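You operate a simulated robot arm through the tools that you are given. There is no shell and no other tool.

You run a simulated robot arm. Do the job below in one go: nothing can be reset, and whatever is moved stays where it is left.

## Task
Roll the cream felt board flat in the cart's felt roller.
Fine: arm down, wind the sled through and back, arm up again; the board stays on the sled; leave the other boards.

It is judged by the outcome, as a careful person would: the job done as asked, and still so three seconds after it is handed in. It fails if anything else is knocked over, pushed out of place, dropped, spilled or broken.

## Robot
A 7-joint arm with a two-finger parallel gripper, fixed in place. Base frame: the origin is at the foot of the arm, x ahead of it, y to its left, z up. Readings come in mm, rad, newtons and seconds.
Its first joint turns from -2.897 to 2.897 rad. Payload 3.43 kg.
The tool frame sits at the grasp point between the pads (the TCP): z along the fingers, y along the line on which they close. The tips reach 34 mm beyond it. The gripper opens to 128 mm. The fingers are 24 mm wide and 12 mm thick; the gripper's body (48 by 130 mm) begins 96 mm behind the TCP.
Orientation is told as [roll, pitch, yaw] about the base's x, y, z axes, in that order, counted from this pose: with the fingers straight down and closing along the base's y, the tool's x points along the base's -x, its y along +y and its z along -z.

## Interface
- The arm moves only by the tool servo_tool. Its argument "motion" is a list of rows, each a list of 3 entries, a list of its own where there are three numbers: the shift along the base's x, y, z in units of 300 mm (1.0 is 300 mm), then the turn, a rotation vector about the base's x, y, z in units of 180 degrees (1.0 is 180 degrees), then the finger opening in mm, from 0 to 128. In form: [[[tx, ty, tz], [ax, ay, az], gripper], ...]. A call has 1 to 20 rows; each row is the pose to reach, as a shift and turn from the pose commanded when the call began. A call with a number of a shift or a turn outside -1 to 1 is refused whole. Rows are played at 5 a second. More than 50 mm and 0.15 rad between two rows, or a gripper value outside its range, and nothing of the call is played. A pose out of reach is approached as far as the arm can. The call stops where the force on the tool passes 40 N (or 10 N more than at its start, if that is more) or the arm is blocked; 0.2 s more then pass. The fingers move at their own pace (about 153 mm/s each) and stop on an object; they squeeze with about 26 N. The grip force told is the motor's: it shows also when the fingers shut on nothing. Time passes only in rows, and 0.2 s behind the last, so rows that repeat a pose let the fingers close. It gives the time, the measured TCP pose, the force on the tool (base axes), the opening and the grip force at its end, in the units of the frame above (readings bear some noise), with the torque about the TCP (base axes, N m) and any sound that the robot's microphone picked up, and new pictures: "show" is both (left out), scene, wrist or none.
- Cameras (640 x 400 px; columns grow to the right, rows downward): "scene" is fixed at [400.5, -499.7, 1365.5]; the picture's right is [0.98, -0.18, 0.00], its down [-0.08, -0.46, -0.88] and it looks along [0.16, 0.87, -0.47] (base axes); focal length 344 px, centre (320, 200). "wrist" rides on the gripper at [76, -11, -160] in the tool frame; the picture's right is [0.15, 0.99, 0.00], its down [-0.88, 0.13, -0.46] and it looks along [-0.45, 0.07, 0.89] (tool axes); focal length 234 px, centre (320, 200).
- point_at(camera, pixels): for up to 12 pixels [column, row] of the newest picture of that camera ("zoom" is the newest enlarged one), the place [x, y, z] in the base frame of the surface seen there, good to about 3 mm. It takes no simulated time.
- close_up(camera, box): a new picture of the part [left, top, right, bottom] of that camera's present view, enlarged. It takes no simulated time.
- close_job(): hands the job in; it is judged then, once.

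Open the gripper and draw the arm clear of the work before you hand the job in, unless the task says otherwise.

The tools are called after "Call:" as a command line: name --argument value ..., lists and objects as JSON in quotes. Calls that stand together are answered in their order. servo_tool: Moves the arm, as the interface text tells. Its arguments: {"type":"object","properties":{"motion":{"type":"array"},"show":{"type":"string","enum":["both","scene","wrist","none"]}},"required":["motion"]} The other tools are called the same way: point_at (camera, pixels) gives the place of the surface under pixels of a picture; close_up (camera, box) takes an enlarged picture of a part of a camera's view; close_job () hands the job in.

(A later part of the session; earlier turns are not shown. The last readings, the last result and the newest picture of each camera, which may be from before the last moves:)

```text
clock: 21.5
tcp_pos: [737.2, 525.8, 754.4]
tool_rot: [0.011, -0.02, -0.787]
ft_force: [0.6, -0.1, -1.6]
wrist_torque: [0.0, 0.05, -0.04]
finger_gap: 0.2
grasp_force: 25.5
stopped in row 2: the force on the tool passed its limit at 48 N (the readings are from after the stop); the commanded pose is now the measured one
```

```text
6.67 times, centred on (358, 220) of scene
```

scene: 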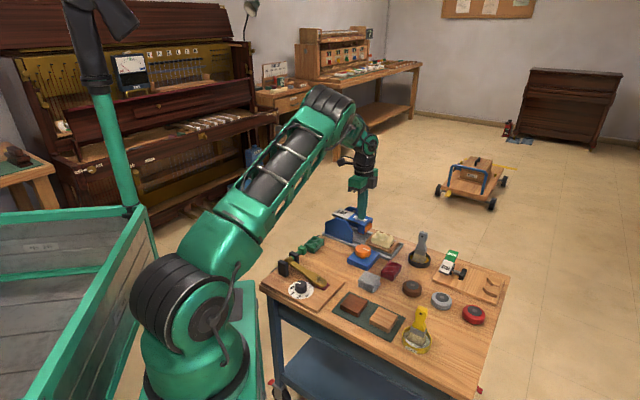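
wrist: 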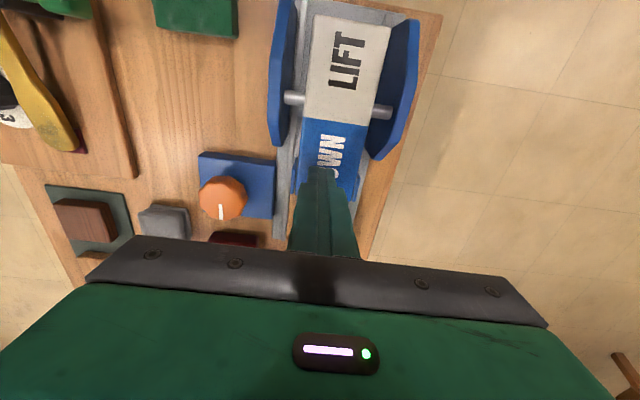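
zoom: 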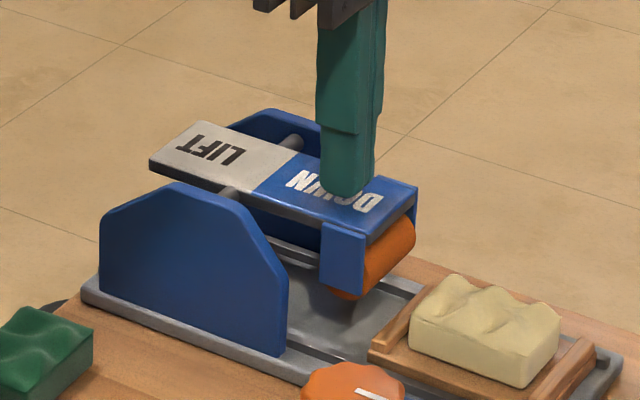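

The rocker has hit its lower stop (48 N stop) and stays down by itself. I raise the arm clear and inspect.

Call:
servo_tool --motion '[[[0, 0, 0.06], [0, 0, 0], 0], [[0, 0, 0.18], [0, 0, 0], 0], [[0, 0, 0.3], [0, 0, 0], 0], [[0, 0, 0.3], [0, 0, 0], 0], [[0, 0, 0.3], [0, 0, 0], 0]]'

Call:
close_up --camera "scene" --box '[310, 190, 406, 250]'

```text
clock: 22.7
tcp_pos: [735.7, 528.7, 843.0]
tool_rot: [0.012, -0.02, -0.79]
ft_force: [0.1, -0.2, -0.1]
wrist_torque: [-0.02, 0.0, 0.0]
finger_gap: 0.0
grasp_force: 26.0
```

scene: 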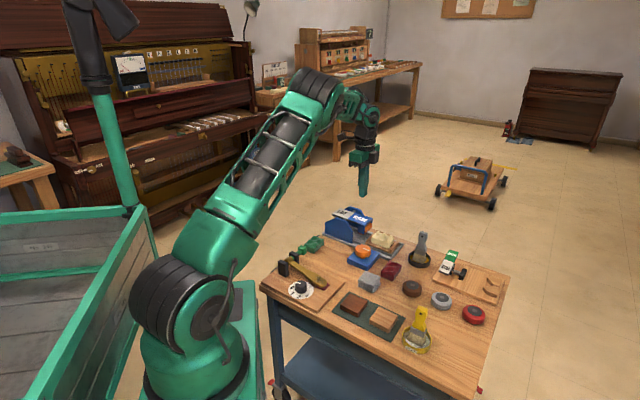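
wrist: 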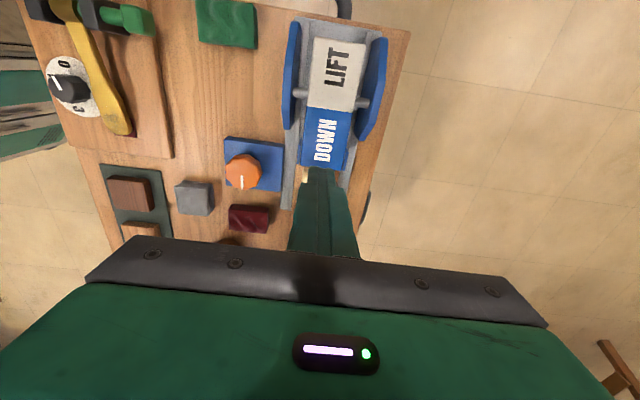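

```text
6.67 times, centred on (358, 220) of scene
```

zoom: 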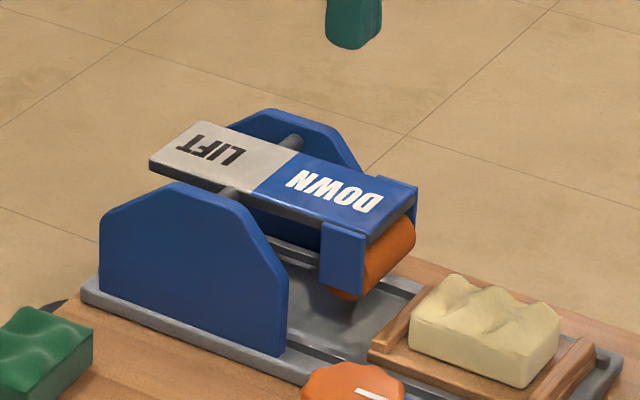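

I measure the rocker now to confirm its down position and note the new LIFT pad height.

Call:
point_at --camera "zoom" --pixels '[[200, 125], [155, 160], [300, 158], [255, 185], [415, 190], [370, 230], [225, 150], [345, 190], [365, 245], [345, 290], [390, 250], [320, 250]]'

Call:
close_up --camera "wrist" --box '[200, 120, 300, 200]'

```text
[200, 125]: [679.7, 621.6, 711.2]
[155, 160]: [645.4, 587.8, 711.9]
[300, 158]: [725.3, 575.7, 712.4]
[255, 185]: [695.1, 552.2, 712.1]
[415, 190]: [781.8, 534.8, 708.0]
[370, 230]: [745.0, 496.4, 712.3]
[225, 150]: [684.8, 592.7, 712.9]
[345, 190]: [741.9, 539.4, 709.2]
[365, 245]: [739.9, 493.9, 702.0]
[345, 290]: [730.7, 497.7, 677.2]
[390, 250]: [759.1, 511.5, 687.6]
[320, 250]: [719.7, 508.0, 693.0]
```

```text
5.00 times, centred on (250, 160) of wrist
```

zoom: 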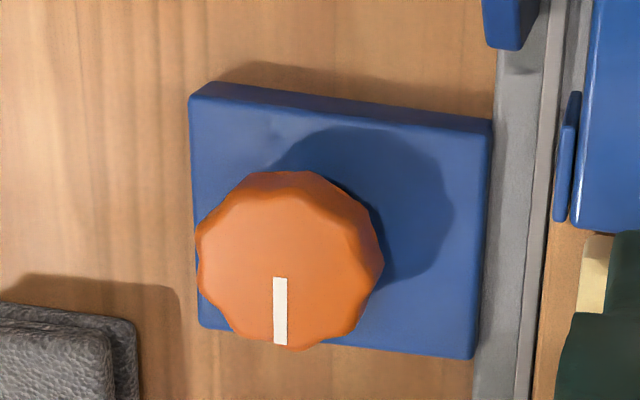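

The arm is level and down (all pad points z≈711). I measure the knob and its neighbours for the winding grip.

Call:
point_at --camera "zoom" --pixels '[[280, 180], [205, 250], [375, 265], [285, 345], [320, 200], [225, 195], [280, 260], [345, 325], [230, 330], [281, 340], [281, 280], [360, 200]]'

Call:
point_at --camera "wrist" --pixels '[[230, 206], [269, 208], [232, 226], [268, 232], [178, 185], [213, 190], [178, 212], [210, 214], [206, 195], [248, 216]]'

Call:
close_up --camera "scene" --box '[335, 225, 415, 295]'

```text
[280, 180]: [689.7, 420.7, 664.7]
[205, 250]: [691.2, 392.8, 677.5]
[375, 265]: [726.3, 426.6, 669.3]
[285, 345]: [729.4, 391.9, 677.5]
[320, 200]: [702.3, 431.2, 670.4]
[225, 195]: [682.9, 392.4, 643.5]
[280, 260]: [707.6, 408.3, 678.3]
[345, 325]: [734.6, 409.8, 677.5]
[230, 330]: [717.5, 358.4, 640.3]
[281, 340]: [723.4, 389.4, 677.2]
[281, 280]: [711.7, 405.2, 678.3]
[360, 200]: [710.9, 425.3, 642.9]
```

```text
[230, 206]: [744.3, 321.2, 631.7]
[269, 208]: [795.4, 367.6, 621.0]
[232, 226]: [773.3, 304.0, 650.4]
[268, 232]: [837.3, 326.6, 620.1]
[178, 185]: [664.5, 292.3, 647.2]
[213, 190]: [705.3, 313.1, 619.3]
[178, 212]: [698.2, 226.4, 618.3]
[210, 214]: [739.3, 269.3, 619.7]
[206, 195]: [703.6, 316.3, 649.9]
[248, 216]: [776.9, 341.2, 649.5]
```

```text
5.71 times, centred on (375, 260) of scene
```

zoom: 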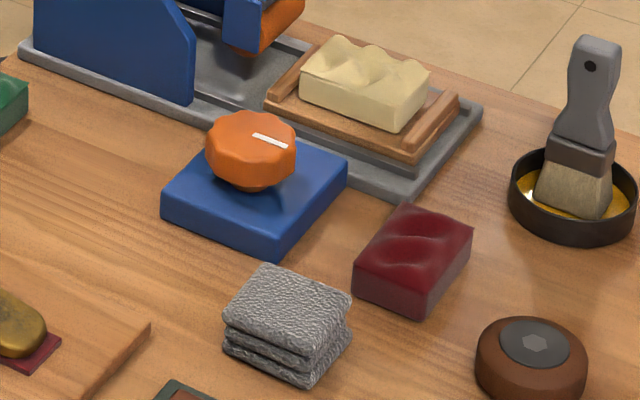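

Knob centre is (708, 407), radius about 25, top z≈678; the red board is about 65 mm away, clear of the fingers. I open to 76 mm and move above the knob.

Call:
servo_tool --motion '[[[-0.023, -0.1, 0], [0.0018, 0.0072, 0], 30], [[-0.046, -0.2, 0], [0.0018, 0.0072, 0], 60], [[-0.069, -0.3, -0.05], [0.0018, 0.0072, 0], 76], [[-0.092, -0.406, -0.14], [0.0018, 0.0072, 0], 76], [[-0.092, -0.406, -0.24], [0.0018, 0.0072, 0], 76], [[-0.092, -0.406, -0.3], [0.0018, 0.0072, 0], 76], [[-0.092, -0.406, -0.3], [0.0018, 0.0072, 0], 76]]'

Call:
close_up --camera "wrist" --box '[256, 80, 384, 220]'

```text
clock: 24.3
tcp_pos: [709.0, 404.5, 753.4]
tool_rot: [0.0, -0.002, -0.79]
ft_force: [-0.1, 0.2, -0.2]
wrist_torque: [-0.01, 0.0, 0.01]
finger_gap: 76.1
grasp_force: 0.0
```

scene: 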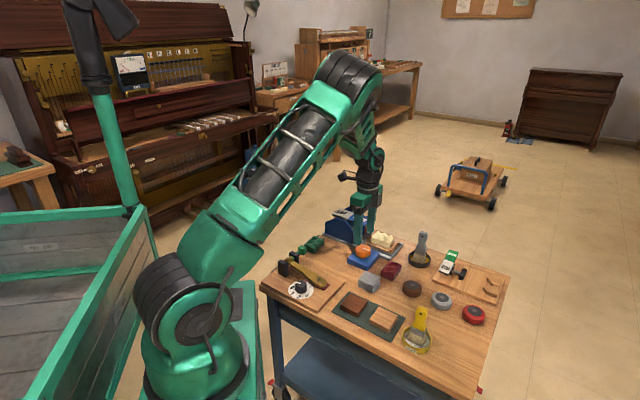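
wrist: 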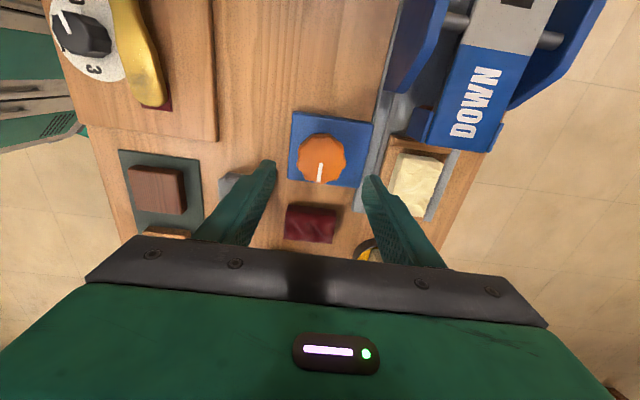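

```text
2.86 times, centred on (320, 150) of wrist
```

zoom: 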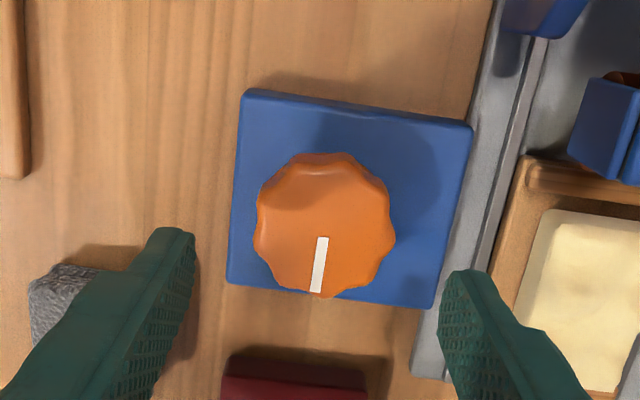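

I'll refine the knob centre from this view.

Call:
point_at --camera "zoom" --pixels '[[262, 225], [385, 240], [318, 290], [330, 175], [323, 235], [300, 180], [365, 275], [275, 270], [320, 240], [317, 288], [300, 330], [340, 370]]'

```text
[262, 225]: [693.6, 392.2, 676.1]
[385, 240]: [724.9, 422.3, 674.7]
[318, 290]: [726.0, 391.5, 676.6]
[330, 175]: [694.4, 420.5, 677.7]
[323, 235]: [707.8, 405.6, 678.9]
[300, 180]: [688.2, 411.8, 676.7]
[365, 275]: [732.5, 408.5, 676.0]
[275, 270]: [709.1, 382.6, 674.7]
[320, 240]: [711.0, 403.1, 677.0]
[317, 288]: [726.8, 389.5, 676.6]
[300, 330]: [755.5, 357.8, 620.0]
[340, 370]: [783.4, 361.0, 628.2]
```

Knob centre is about (709.5, 407). I descend around it with the tips stopping near z≈650 (base top is 642).

Call:
servo_tool --motion '[[[0.002, 0.008, -0.06], [0, 0, 0], 76], [[0.002, 0.008, -0.13], [0, 0, 0], 76], [[0.002, 0.008, -0.19], [0, 0, 0], 76], [[0.002, 0.008, -0.228], [0, 0, 0], 76], [[0.002, 0.008, -0.228], [0, 0, 0], 76], [[0.002, 0.008, -0.228], [0, 0, 0], 76]]'

Call:
close_up --camera "wrist" --box '[240, 80, 400, 240]'

```text
clock: 25.7
tcp_pos: [710.8, 406.8, 685.4]
tool_rot: [-0.001, -0.001, -0.788]
ft_force: [-0.1, -0.9, 0.2]
wrist_torque: [0.02, 0.01, -0.01]
finger_gap: 75.9
grasp_force: 0.1
```

scene: 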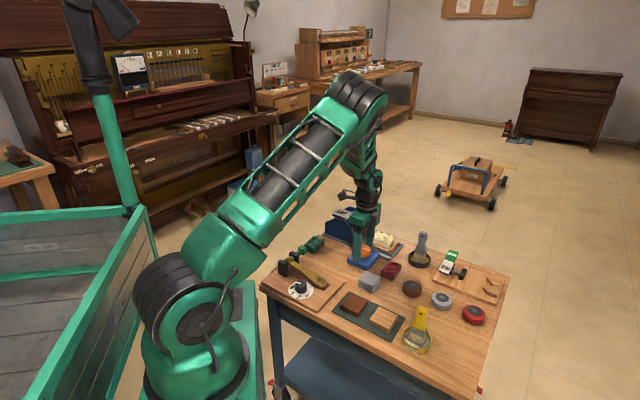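
wrist: 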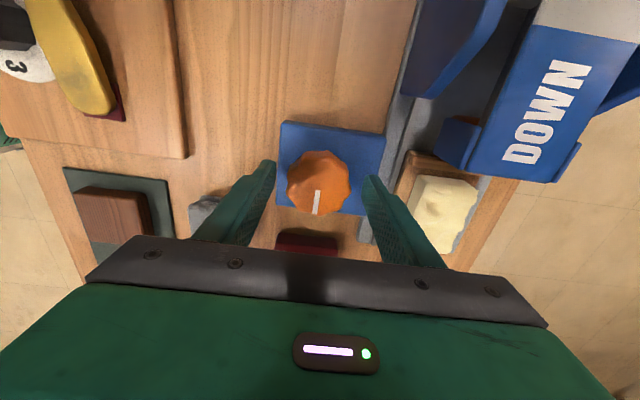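

```text
2.50 times, centred on (320, 160) of wrist
```

zoom: 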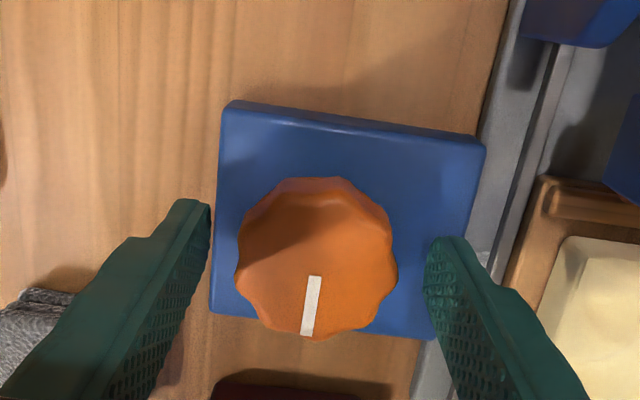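

The knob is nearly centred between the fingers (wrist (318,183)). I close the grip on it.

Call:
servo_tool --motion '[[[0, 0, 0], [0, 0, 0], 40], [[0, 0, 0], [0, 0, 0], 30], [[0, 0, 0], [0, 0, 0], 30]]' --show "wrist"

```text
clock: 26.5
tcp_pos: [709.8, 406.3, 684.3]
tool_rot: [-0.004, 0.001, -0.788]
ft_force: [-10.4, -10.1, 3.0]
wrist_torque: [-0.47, 0.31, -0.01]
finger_gap: 51.2
grasp_force: 45.6
```

wrist: 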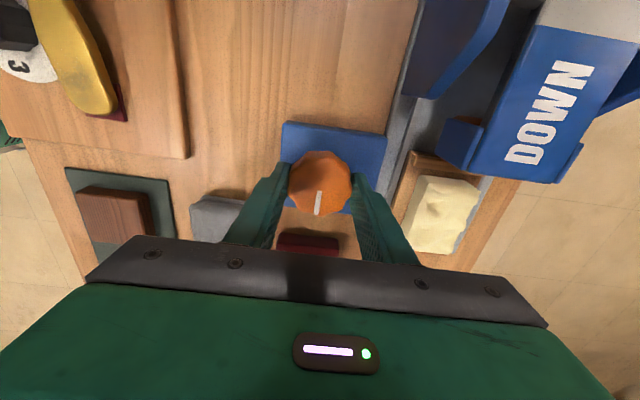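

The knob is held (45.6 N) but slightly off-centre toward -v, giving a 14 N side load. I relieve this by 2 mm and try a small counter-clockwise turn (+15°) to see whether the sled moves.

Call:
servo_tool --motion '[[[-0.005, -0.005, 0], [0, 0, 0], 30], [[-0.005, -0.005, 0], [0, 0, 0.02], 30], [[-0.005, -0.005, 0], [0, 0, 0.04], 30], [[-0.005, -0.005, 0], [0, 0, 0.06], 30], [[-0.005, -0.005, 0], [0, 0, 0.083], 30], [[-0.005, -0.005, 0], [0, 0, 0.083], 30]]'

Call:
close_up --camera "scene" --box '[310, 200, 422, 280]'

```text
clock: 27.9
tcp_pos: [708.5, 404.1, 685.8]
tool_rot: [0.0, -0.003, -0.527]
ft_force: [2.6, 2.2, 1.0]
wrist_torque: [0.13, 0.04, -1.09]
finger_gap: 51.2
grasp_force: 45.1
```

scene: 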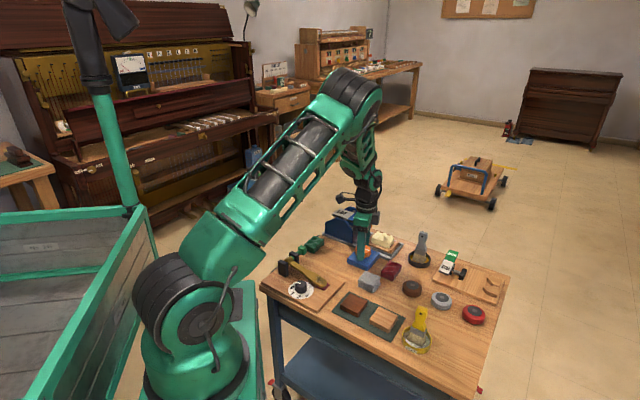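
wrist: 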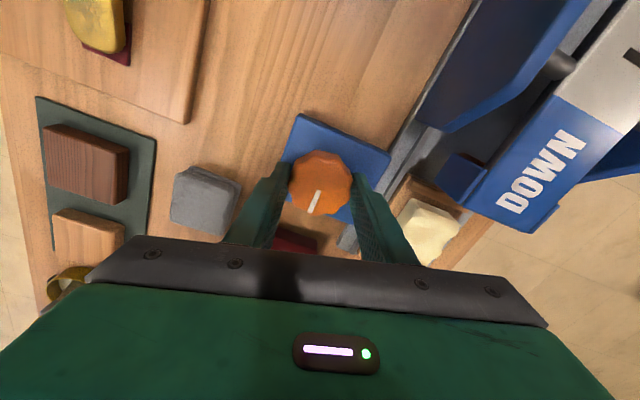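

```text
5.00 times, centred on (366, 240) of scene
```

zoom: 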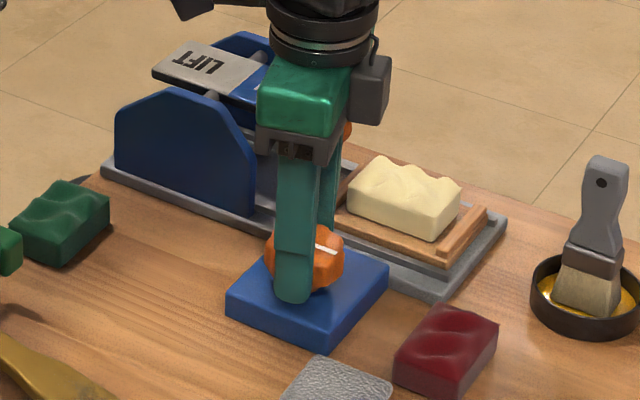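

The wrist torque reads -1.09 N m and the knob mark did not follow the fingers, so counter-clockwise is against the stop. I turn clockwise instead.

Call:
servo_tool --motion '[[[0, 0, 0], [0, 0, -0.03], 30], [[0, 0, 0], [0, 0, -0.06], 30], [[0, 0, 0], [0, 0, -0.09], 30], [[0, 0, 0], [0, 0, -0.12], 30], [[0, 0, 0], [0, 0, -0.15], 30], [[0, 0, 0], [0, 0, -0.18], 30], [[0, 0, 0], [0, 0, -0.21], 30], [[0, 0, 0], [0, 0, -0.21], 30]]'

Call:
close_up --camera "scene" --box '[310, 200, 422, 280]'

```text
clock: 29.7
tcp_pos: [709.2, 405.1, 685.8]
tool_rot: [0.002, -0.001, -1.189]
ft_force: [14.2, 6.9, 5.4]
wrist_torque: [0.31, -0.49, -0.01]
finger_gap: 51.2
grasp_force: 45.1
```

scene: 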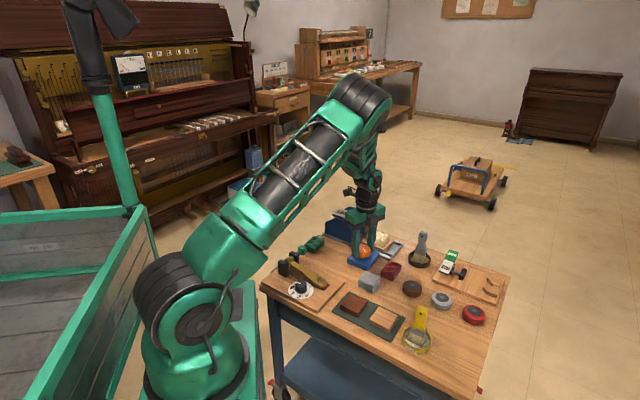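
wrist: 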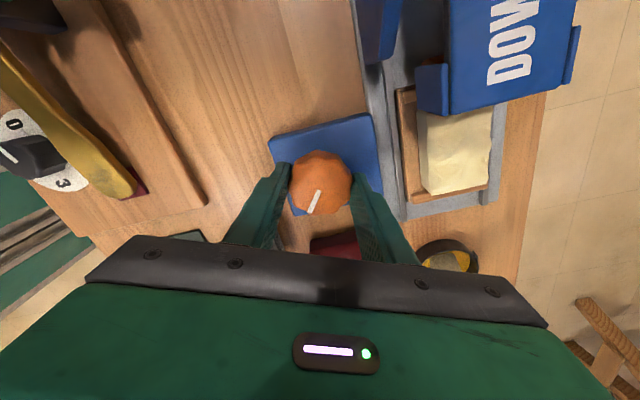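

```text
5.00 times, centred on (366, 240) of scene
```

zoom: 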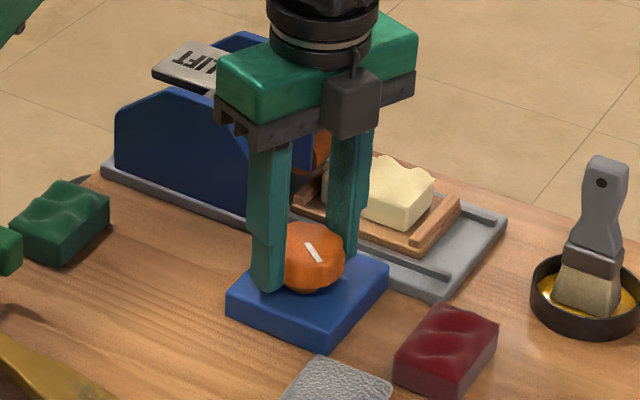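

Clockwise works: the sled moved toward the roller (its outer bar shifted from zoom (485,207) to (455,202)). I measure how far it moved for the ~38° turn.

Call:
point_at --camera "zoom" --pixels '[[458, 203], [447, 208], [418, 240], [405, 243], [425, 200], [390, 220], [480, 225]]'

```text
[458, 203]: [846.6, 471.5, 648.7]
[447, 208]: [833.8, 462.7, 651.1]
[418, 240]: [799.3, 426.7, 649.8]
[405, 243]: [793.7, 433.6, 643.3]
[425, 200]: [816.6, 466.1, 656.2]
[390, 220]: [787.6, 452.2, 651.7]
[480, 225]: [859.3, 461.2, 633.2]
```

The sled moved about 17 mm for 38° (≈0.45 mm/°), so about a full turn is needed. I continue clockwise by 80°, with a 1 mm centring correction.

Call:
servo_tool --motion '[[[0.004, 0.002, 0], [0, 0, -0.03], 30], [[0.004, 0.002, 0], [0, 0, -0.065], 30], [[0.004, 0.002, 0], [0, 0, -0.1], 30], [[0.004, 0.002, 0], [0, 0, -0.135], 30], [[0.004, 0.002, 0], [0, 0, -0.17], 30], [[0.004, 0.002, 0], [0, 0, -0.205], 30], [[0.004, 0.002, 0], [0, 0, -0.24], 30], [[0.004, 0.002, 0], [0, 0, -0.275], 30], [[0.004, 0.002, 0], [0, 0, -0.31], 30], [[0.004, 0.002, 0], [0, 0, -0.345], 30], [[0.004, 0.002, 0], [0, 0, -0.38], 30], [[0.004, 0.002, 0], [0, 0, -0.415], 30], [[0.004, 0.002, 0], [0, 0, -0.444], 30], [[0.004, 0.002, 0], [0, 0, -0.444], 30]]'

Call:
close_up --camera "scene" --box '[310, 200, 422, 280]'

```text
clock: 32.7
tcp_pos: [710.2, 406.1, 685.5]
tool_rot: [0.0, 0.001, -2.582]
ft_force: [6.1, 1.6, 18.4]
wrist_torque: [0.0, 0.27, -0.02]
finger_gap: 51.5
grasp_force: 45.4
```

scene: 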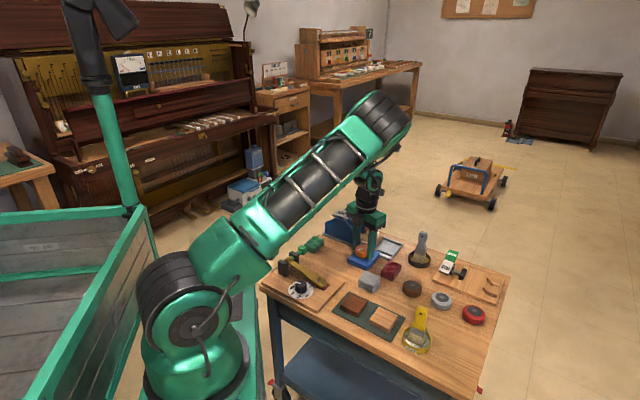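
wrist: 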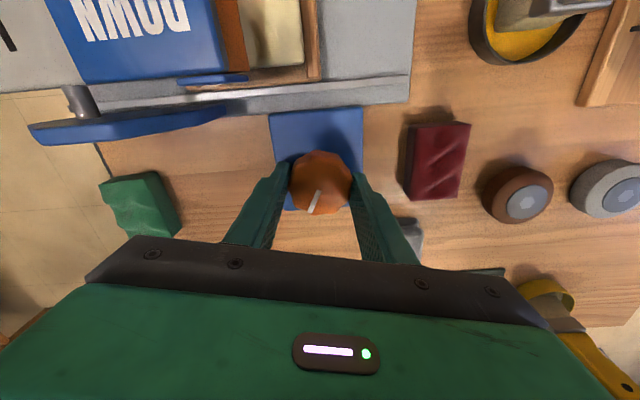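

```text
5.00 times, centred on (366, 240) of scene
```

zoom: 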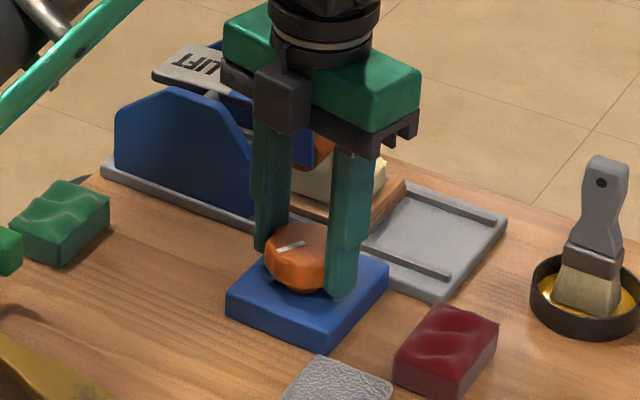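

The sled is moving under the roller: the board's leading edge is now beneath it, and yaw is -148°. I open the fingers to 66 mm and rotate back counter-clockwise around the knob for a new grip.

Call:
servo_tool --motion '[[[0, 0, 0], [0, 0, 0], 66], [[0, 0, 0], [0, 0, 0], 66], [[0, 0, 0], [0, 0, 0.045], 66], [[0, 0, 0], [0, 0, 0.09], 66], [[0, 0, 0], [0, 0, 0.135], 66], [[0, 0, 0], [0, 0, 0.18], 66], [[0, 0, 0], [0, 0, 0.225], 66], [[0, 0, 0], [0, 0, 0.27], 66], [[0, 0, 0], [0, 0, 0.315], 66], [[0, 0, 0], [0, 0, 0.36], 66], [[0, 0, 0], [0, 0, 0.405], 66], [[0, 0, 0], [0, 0, 0.45], 66], [[0, 0, 0], [0, 0, 0.495], 66], [[0, 0, 0], [0, 0, 0.54], 66], [[0, 0, 0], [0, 0, 0.585], 66], [[0, 0, 0], [0, 0, 0.63], 66], [[0, 0, 0], [0, 0, 0.675], 66], [[0, 0, 0], [0, 0, 0.72], 66], [[0, 0, 0], [0, 0, 0.765], 66], [[0, 0, 0], [0, 0, 0.81], 66]]'

Call:
close_up --camera "scene" --box '[310, 200, 422, 280]'

```text
clock: 36.9
tcp_pos: [708.0, 404.9, 685.4]
tool_rot: [0.001, -0.003, -0.036]
ft_force: [-0.4, 0.3, 1.3]
wrist_torque: [0.03, 0.02, 0.01]
finger_gap: 66.1
grasp_force: 0.0
```

scene: 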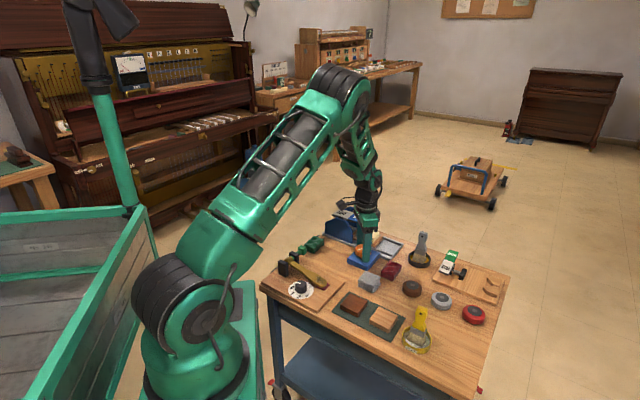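
wrist: 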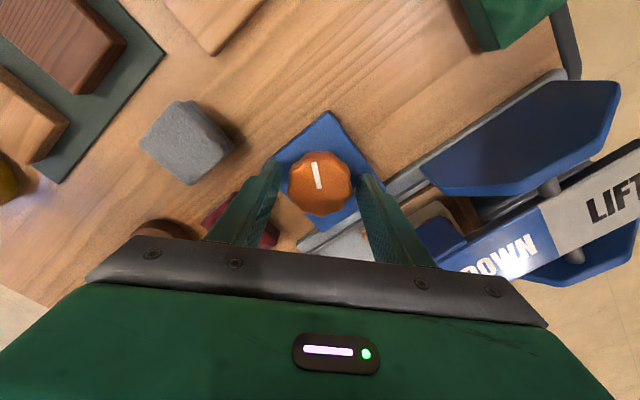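

```text
5.00 times, centred on (366, 240) of scene
```

zoom: 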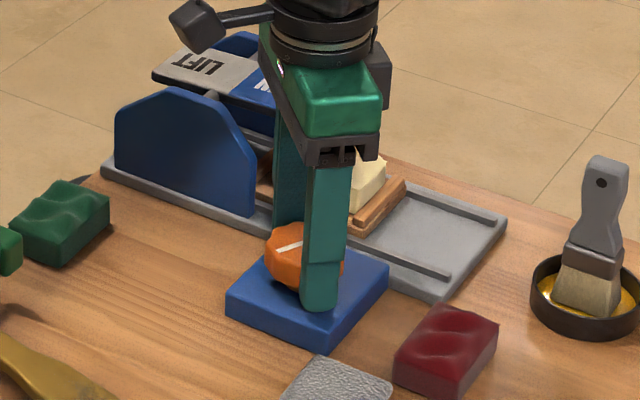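

The knob and sled stayed put. I continue counter-clockwise another 80° to gain a longer stroke, watching that the measured yaw follows.

Call:
servo_tool --motion '[[[0.003, 0.003, 0], [0, 0, 0.045], 66], [[0.003, 0.003, 0], [0, 0, 0.09], 66], [[0.003, 0.003, 0], [0, 0, 0.135], 66], [[0.003, 0.003, 0], [0, 0, 0.18], 66], [[0.003, 0.003, 0], [0, 0, 0.225], 66], [[0.003, 0.003, 0], [0, 0, 0.27], 66], [[0.003, 0.003, 0], [0, 0, 0.315], 66], [[0.003, 0.003, 0], [0, 0, 0.36], 66], [[0.003, 0.003, 0], [0, 0, 0.405], 66], [[0.003, 0.003, 0], [0, 0, 0.444], 66], [[0.003, 0.003, 0], [0, 0, 0.444], 66]]' --show "wrist"

```text
clock: 39.3
tcp_pos: [709.7, 407.1, 683.4]
tool_rot: [0.001, 0.0, 1.36]
ft_force: [0.2, -0.1, -0.9]
wrist_torque: [0.02, 0.01, 0.01]
finger_gap: 65.8
grasp_force: 0.0
```

wrist: 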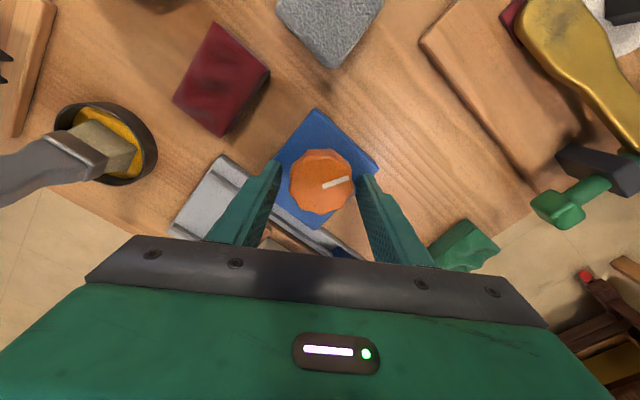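

Yaw reached +78°. I close on the knob again and wind clockwise about 100°.

Call:
servo_tool --motion '[[[0, 0, 0], [0, 0, 0], 40], [[0, 0, 0], [0, 0, 0], 30], [[0, 0, 0], [0, 0, 0], 30], [[0, 0, 0], [0, 0, -0.03], 30], [[0, 0, 0], [0, 0, -0.065], 30], [[0, 0, 0], [0, 0, -0.1], 30], [[0, 0, 0], [0, 0, -0.135], 30], [[0, 0, 0], [0, 0, -0.17], 30], [[0, 0, 0], [0, 0, -0.205], 30], [[0, 0, 0], [0, 0, -0.24], 30], [[0, 0, 0], [0, 0, -0.275], 30], [[0, 0, 0], [0, 0, -0.31], 30], [[0, 0, 0], [0, 0, -0.345], 30], [[0, 0, 0], [0, 0, -0.38], 30], [[0, 0, 0], [0, 0, -0.415], 30], [[0, 0, 0], [0, 0, -0.45], 30], [[0, 0, 0], [0, 0, -0.485], 30], [[0, 0, 0], [0, 0, -0.52], 30], [[0, 0, 0], [0, 0, -0.55], 30], [[0, 0, 0], [0, 0, -0.55], 30]]'

Call:
close_up --camera "scene" --box '[310, 200, 422, 280]'

```text
clock: 43.5
tcp_pos: [710.0, 405.1, 684.1]
tool_rot: [-0.003, 0.002, -0.373]
ft_force: [0.3, -22.4, -1.3]
wrist_torque: [-0.91, -0.14, 1.1]
finger_gap: 50.9
grasp_force: 45.5
```

scene: 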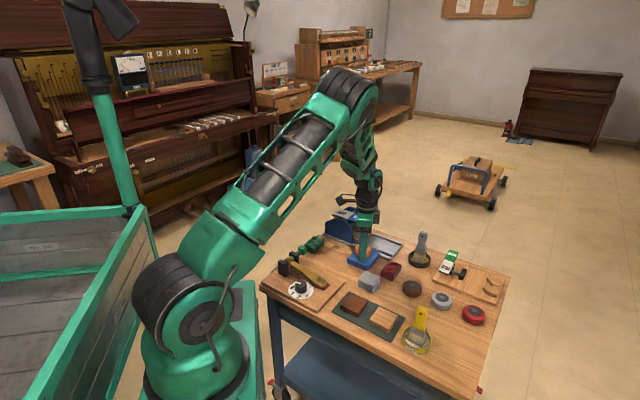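
wrist: 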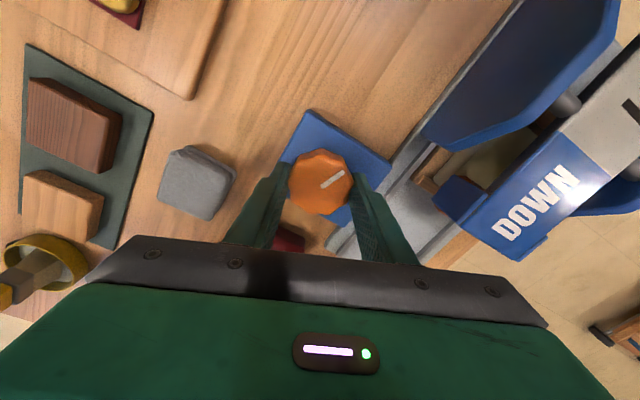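

```text
5.00 times, centred on (366, 240) of scene
```

zoom: 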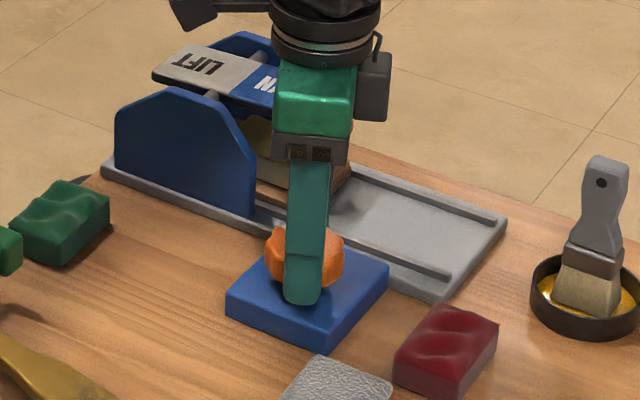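

The twist torque reads 1.1 N m and the mark slipped about 18° relative to the fingers, so either the far stop or resistance was met. I look closely at where the sled is.

Call:
close_up --camera "wrist" --box '[380, 60, 600, 260]'

Call:
close_up --camera "scene" --box '[325, 200, 405, 250]'

Call:
point_at --camera "zoom" --pixels '[[370, 160], [340, 190], [330, 215], [245, 130], [230, 140], [345, 165], [290, 185], [265, 160]]'

```text
2.00 times, centred on (490, 160) of wrist
```

zoom: 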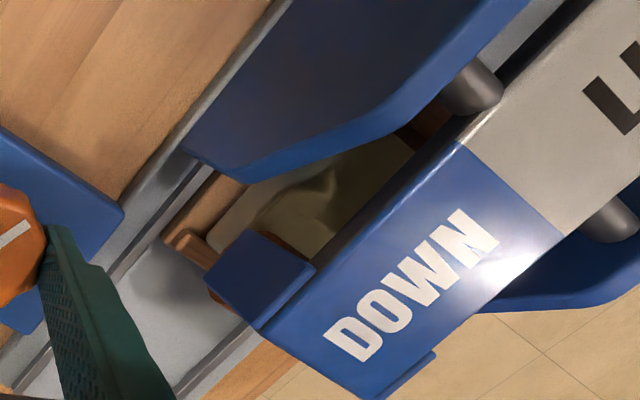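

```text
8.00 times, centred on (365, 225) of scene
```

zoom: 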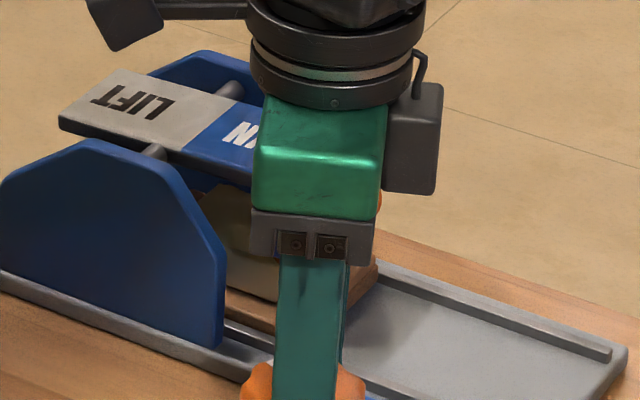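

```text
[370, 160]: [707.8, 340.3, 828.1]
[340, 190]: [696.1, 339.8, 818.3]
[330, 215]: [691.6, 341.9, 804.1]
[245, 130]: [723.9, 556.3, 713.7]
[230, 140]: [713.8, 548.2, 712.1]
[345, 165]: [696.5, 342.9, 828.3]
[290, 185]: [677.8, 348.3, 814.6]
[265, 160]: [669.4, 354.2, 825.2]
```

I measure the sled's outer bar in the wrist picture, where it shows at about (422,180).

Call:
point_at --camera "wrist" --pixels '[[422, 180], [418, 177], [428, 187], [433, 158], [440, 165], [480, 160], [497, 155], [538, 130], [534, 125], [455, 175]]'

```text
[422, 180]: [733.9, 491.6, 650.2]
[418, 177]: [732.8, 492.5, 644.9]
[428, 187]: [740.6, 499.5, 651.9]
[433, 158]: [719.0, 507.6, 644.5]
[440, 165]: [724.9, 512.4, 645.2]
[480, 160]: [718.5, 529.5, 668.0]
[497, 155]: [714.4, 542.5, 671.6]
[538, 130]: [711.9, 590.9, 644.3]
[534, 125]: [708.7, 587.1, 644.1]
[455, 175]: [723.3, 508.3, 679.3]
```

The outer bar has moved about 109 mm (s 280→171), with the knob turned about 204°. To tell a stop from resistance, I recentre slightly (-1.5 mm in y) and turn clockwise 20° more.

Call:
servo_tool --motion '[[[-0.001, -0.005, 0], [0, 0, 0], 30], [[-0.001, -0.005, 0], [0, 0, -0.025], 30], [[-0.001, -0.005, 0], [0, 0, -0.05], 30], [[-0.001, -0.005, 0], [0, 0, -0.08], 30], [[-0.001, -0.005, 0], [0, 0, -0.11], 30], [[-0.001, -0.005, 0], [0, 0, -0.11], 30]]'

Call:
close_up --camera "wrist" --box '[280, 60, 500, 240]'

```text
clock: 44.9
tcp_pos: [709.8, 404.5, 685.3]
tool_rot: [0.001, 0.001, -0.715]
ft_force: [-5.9, -14.4, 9.0]
wrist_torque: [-0.6, 0.32, 1.16]
finger_gap: 51.2
grasp_force: 44.8
```

scene: 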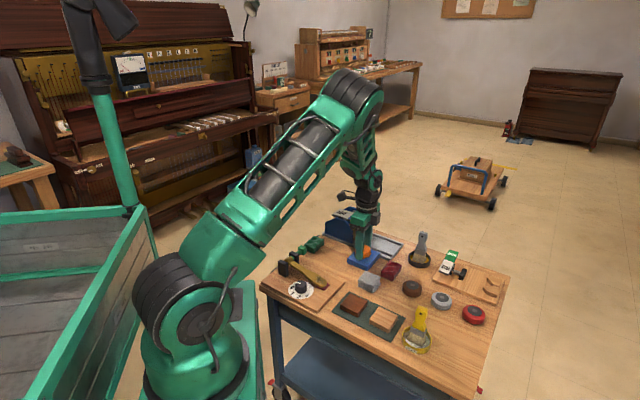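
wrist: 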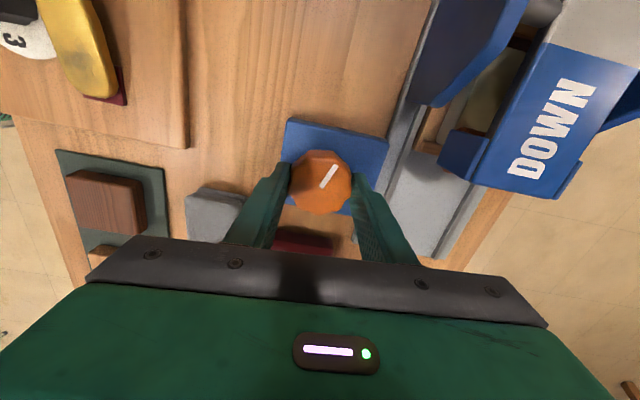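

```text
2.22 times, centred on (390, 150) of wrist
```

zoom: 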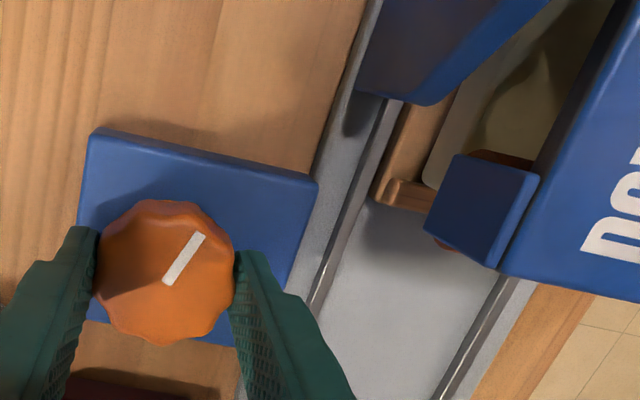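

The mark stayed fixed in the base frame while the fingers turned, so this should be the far stop. I confirm with the bar position.

Call:
point_at --camera "zoom" --pixels '[[395, 190], [412, 200], [405, 188], [430, 150], [500, 100], [470, 130]]'

```text
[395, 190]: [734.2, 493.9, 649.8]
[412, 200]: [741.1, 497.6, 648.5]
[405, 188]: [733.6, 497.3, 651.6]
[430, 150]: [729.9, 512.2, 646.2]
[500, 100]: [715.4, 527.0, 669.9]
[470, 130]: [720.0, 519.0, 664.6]
```

The bar is unchanged at s≈170, so the sled is at its far stop, and the pass through is done. For the return I open, rotate the fingers clockwise about 95° around the knob, then re-grip to allow one long counter-clockwise stroke.

Call:
servo_tool --motion '[[[0, 0, 0], [0, 0, 0], 66], [[0.002, 0.006, 0], [0, 0, 0], 66], [[0.002, 0.006, 0], [0, 0, -0.044], 66], [[0.002, 0.006, 0], [0, 0, -0.088], 66], [[0.002, 0.006, 0], [0, 0, -0.132], 66], [[0.002, 0.006, 0], [0, 0, -0.176], 66], [[0.002, 0.006, 0], [0, 0, -0.22], 66], [[0.002, 0.006, 0], [0, 0, -0.264], 66], [[0.002, 0.006, 0], [0, 0, -0.308], 66], [[0.002, 0.006, 0], [0, 0, -0.352], 66], [[0.002, 0.006, 0], [0, 0, -0.396], 66], [[0.002, 0.006, 0], [0, 0, -0.44], 66], [[0.002, 0.006, 0], [0, 0, -0.484], 66], [[0.002, 0.006, 0], [0, 0, -0.53], 66], [[0.002, 0.006, 0], [0, 0, -0.53], 66]]'

Call:
close_up --camera "wrist" --box '[240, 80, 400, 240]'

```text
clock: 48.1
tcp_pos: [710.2, 406.1, 685.3]
tool_rot: [0.001, -0.001, -2.383]
ft_force: [0.8, -0.1, -0.5]
wrist_torque: [0.0, -0.01, -0.01]
finger_gap: 66.1
grasp_force: 0.1
```

scene: 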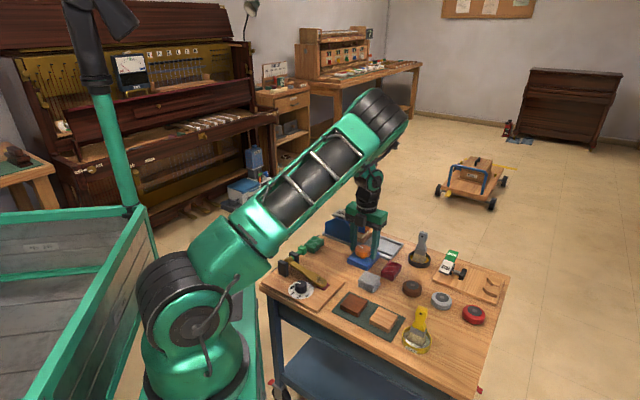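
wrist: 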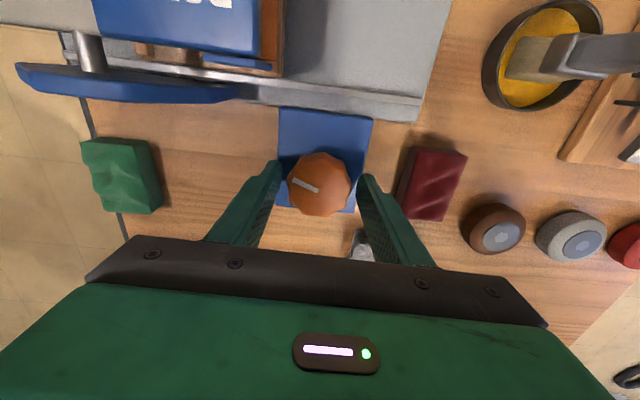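

```text
2.50 times, centred on (320, 160) of wrist
```

zoom: 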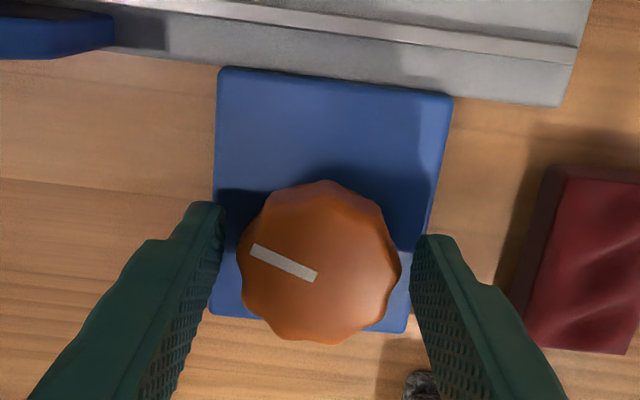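

Centred at yaw -137°. I close on the knob and wind counter-clockwise about 99° for the return pass.

Call:
servo_tool --motion '[[[0, 0, 0], [0, 0, 0], 40], [[0, 0, 0], [0, 0, 0], 30], [[0, 0, 0], [0, 0, 0], 30], [[0, 0, 0], [0, 0, 0.03], 30], [[0, 0, 0], [0, 0, 0.065], 30], [[0, 0, 0], [0, 0, 0.1], 30], [[0, 0, 0], [0, 0, 0.135], 30], [[0, 0, 0], [0, 0, 0.17], 30], [[0, 0, 0], [0, 0, 0.205], 30], [[0, 0, 0], [0, 0, 0.24], 30], [[0, 0, 0], [0, 0, 0.275], 30], [[0, 0, 0], [0, 0, 0.31], 30], [[0, 0, 0], [0, 0, 0.345], 30], [[0, 0, 0], [0, 0, 0.38], 30], [[0, 0, 0], [0, 0, 0.415], 30], [[0, 0, 0], [0, 0, 0.45], 30], [[0, 0, 0], [0, 0, 0.485], 30], [[0, 0, 0], [0, 0, 0.52], 30], [[0, 0, 0], [0, 0, 0.55], 30], [[0, 0, 0], [0, 0, 0.55], 30]]'

Call:
close_up --camera "scene" --box '[310, 200, 422, 280]'

```text
clock: 52.2
tcp_pos: [704.3, 409.1, 691.4]
tool_rot: [0.011, -0.012, -0.655]
ft_force: [33.0, 24.3, -33.8]
wrist_torque: [0.71, -0.69, 0.2]
finger_gap: 52.1
grasp_force: 45.2
stopped in row 20: the force on the tool passed its limit at 41 N (the readings are from after the stop); the commanded pose is now the measured one
```

scene: 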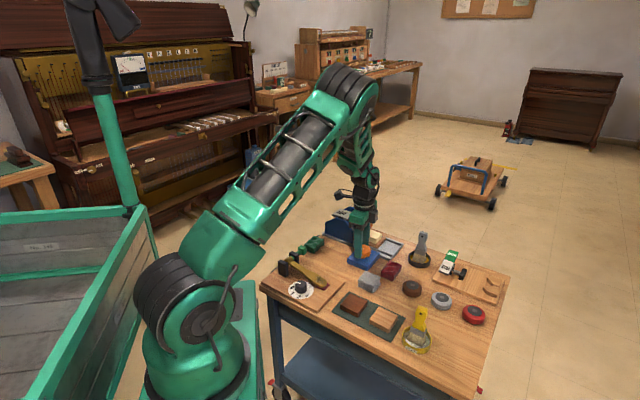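
wrist: 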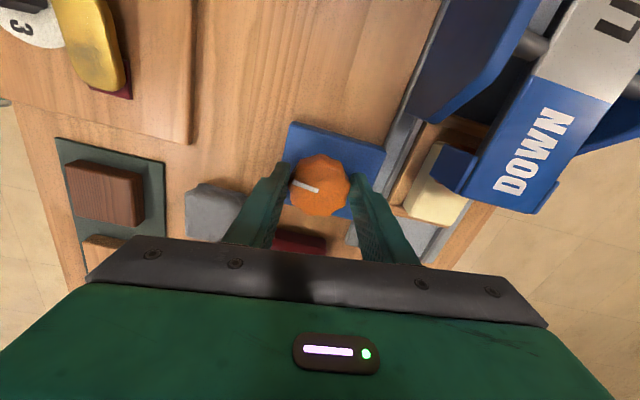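

```text
5.00 times, centred on (366, 240) of scene
```

zoom: 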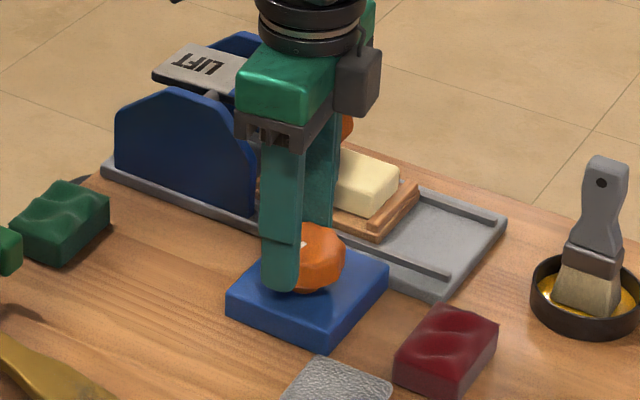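

The board now looks flat and the sled is coming back; a 41 N side-load stopped the last row. I open the fingers to release the stored load and check the pose.

Call:
servo_tool --motion '[[[0, 0, 0], [0, 0, 0], 66], [[0, 0, 0], [0, 0, 0], 66], [[0, 0, 0], [0, 0, 0], 66]]'

Call:
close_up --camera "wrist" --box '[240, 80, 400, 240]'

```text
clock: 53.0
tcp_pos: [699.3, 406.7, 693.7]
tool_rot: [0.005, -0.008, -0.65]
ft_force: [-0.8, -0.4, 0.3]
wrist_torque: [-0.01, 0.01, -0.01]
finger_gap: 65.9
grasp_force: 0.1
```

scene: 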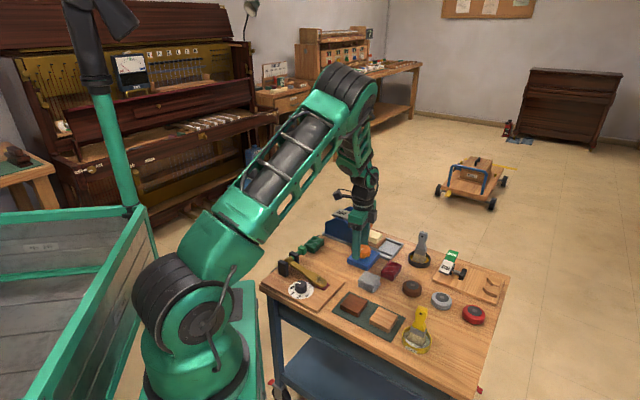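
wrist: 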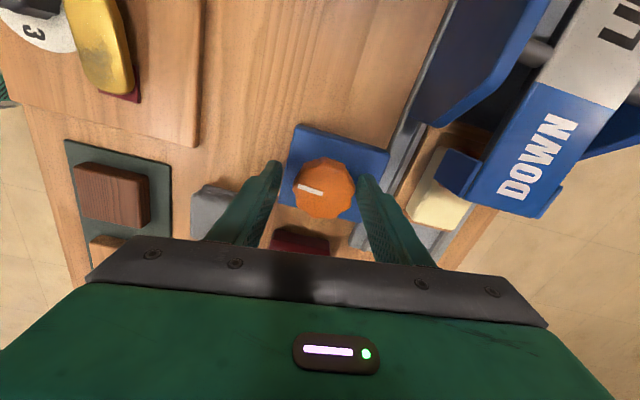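

```text
2.50 times, centred on (320, 160) of wrist
```

zoom: 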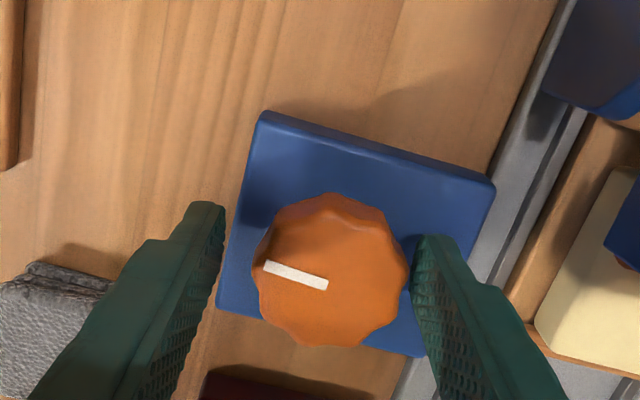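

The TCP drifted to (699, 407, 694) after the re-base, while the knob centre is (710, 406). I recentre, lower 9 mm and rotate back 25° with open fingers before re-gripping.

Call:
servo_tool --motion '[[[0.018, -0.001, 0], [0, 0, 0], 66], [[0.035, -0.002, 0], [0, 0, 0], 66], [[0.035, -0.002, -0.015], [0.0, 0.0, -0.035], 66], [[0.035, -0.002, -0.03], [0, 0, -0.07], 66], [[0.035, -0.002, -0.03], [0, 0, -0.105], 66], [[0.035, -0.002, -0.03], [0, 0, -0.14], 66], [[0.035, -0.002, -0.03], [0, 0, -0.14], 66]]' --show "wrist"

Call:
close_up --camera "wrist" --box '[240, 80, 400, 240]'

```text
clock: 54.6
tcp_pos: [712.6, 406.3, 684.2]
tool_rot: [0.003, -0.009, -1.091]
ft_force: [0.6, -0.4, 0.2]
wrist_torque: [0.03, -0.01, -0.01]
finger_gap: 66.0
grasp_force: 0.1
```

wrist: 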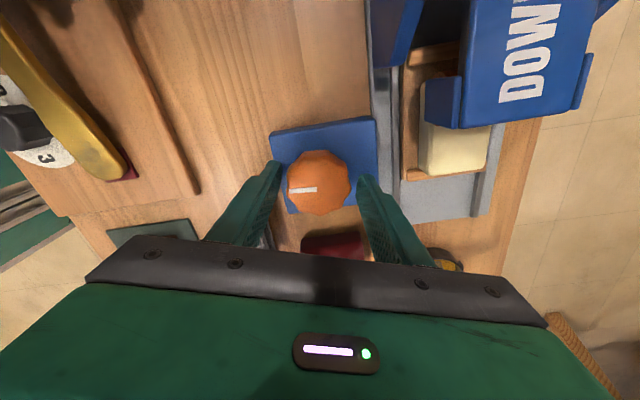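

```text
2.50 times, centred on (320, 160) of wrist
```

zoom: 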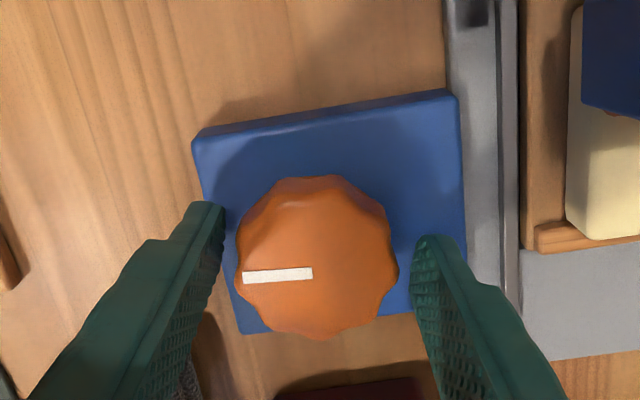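

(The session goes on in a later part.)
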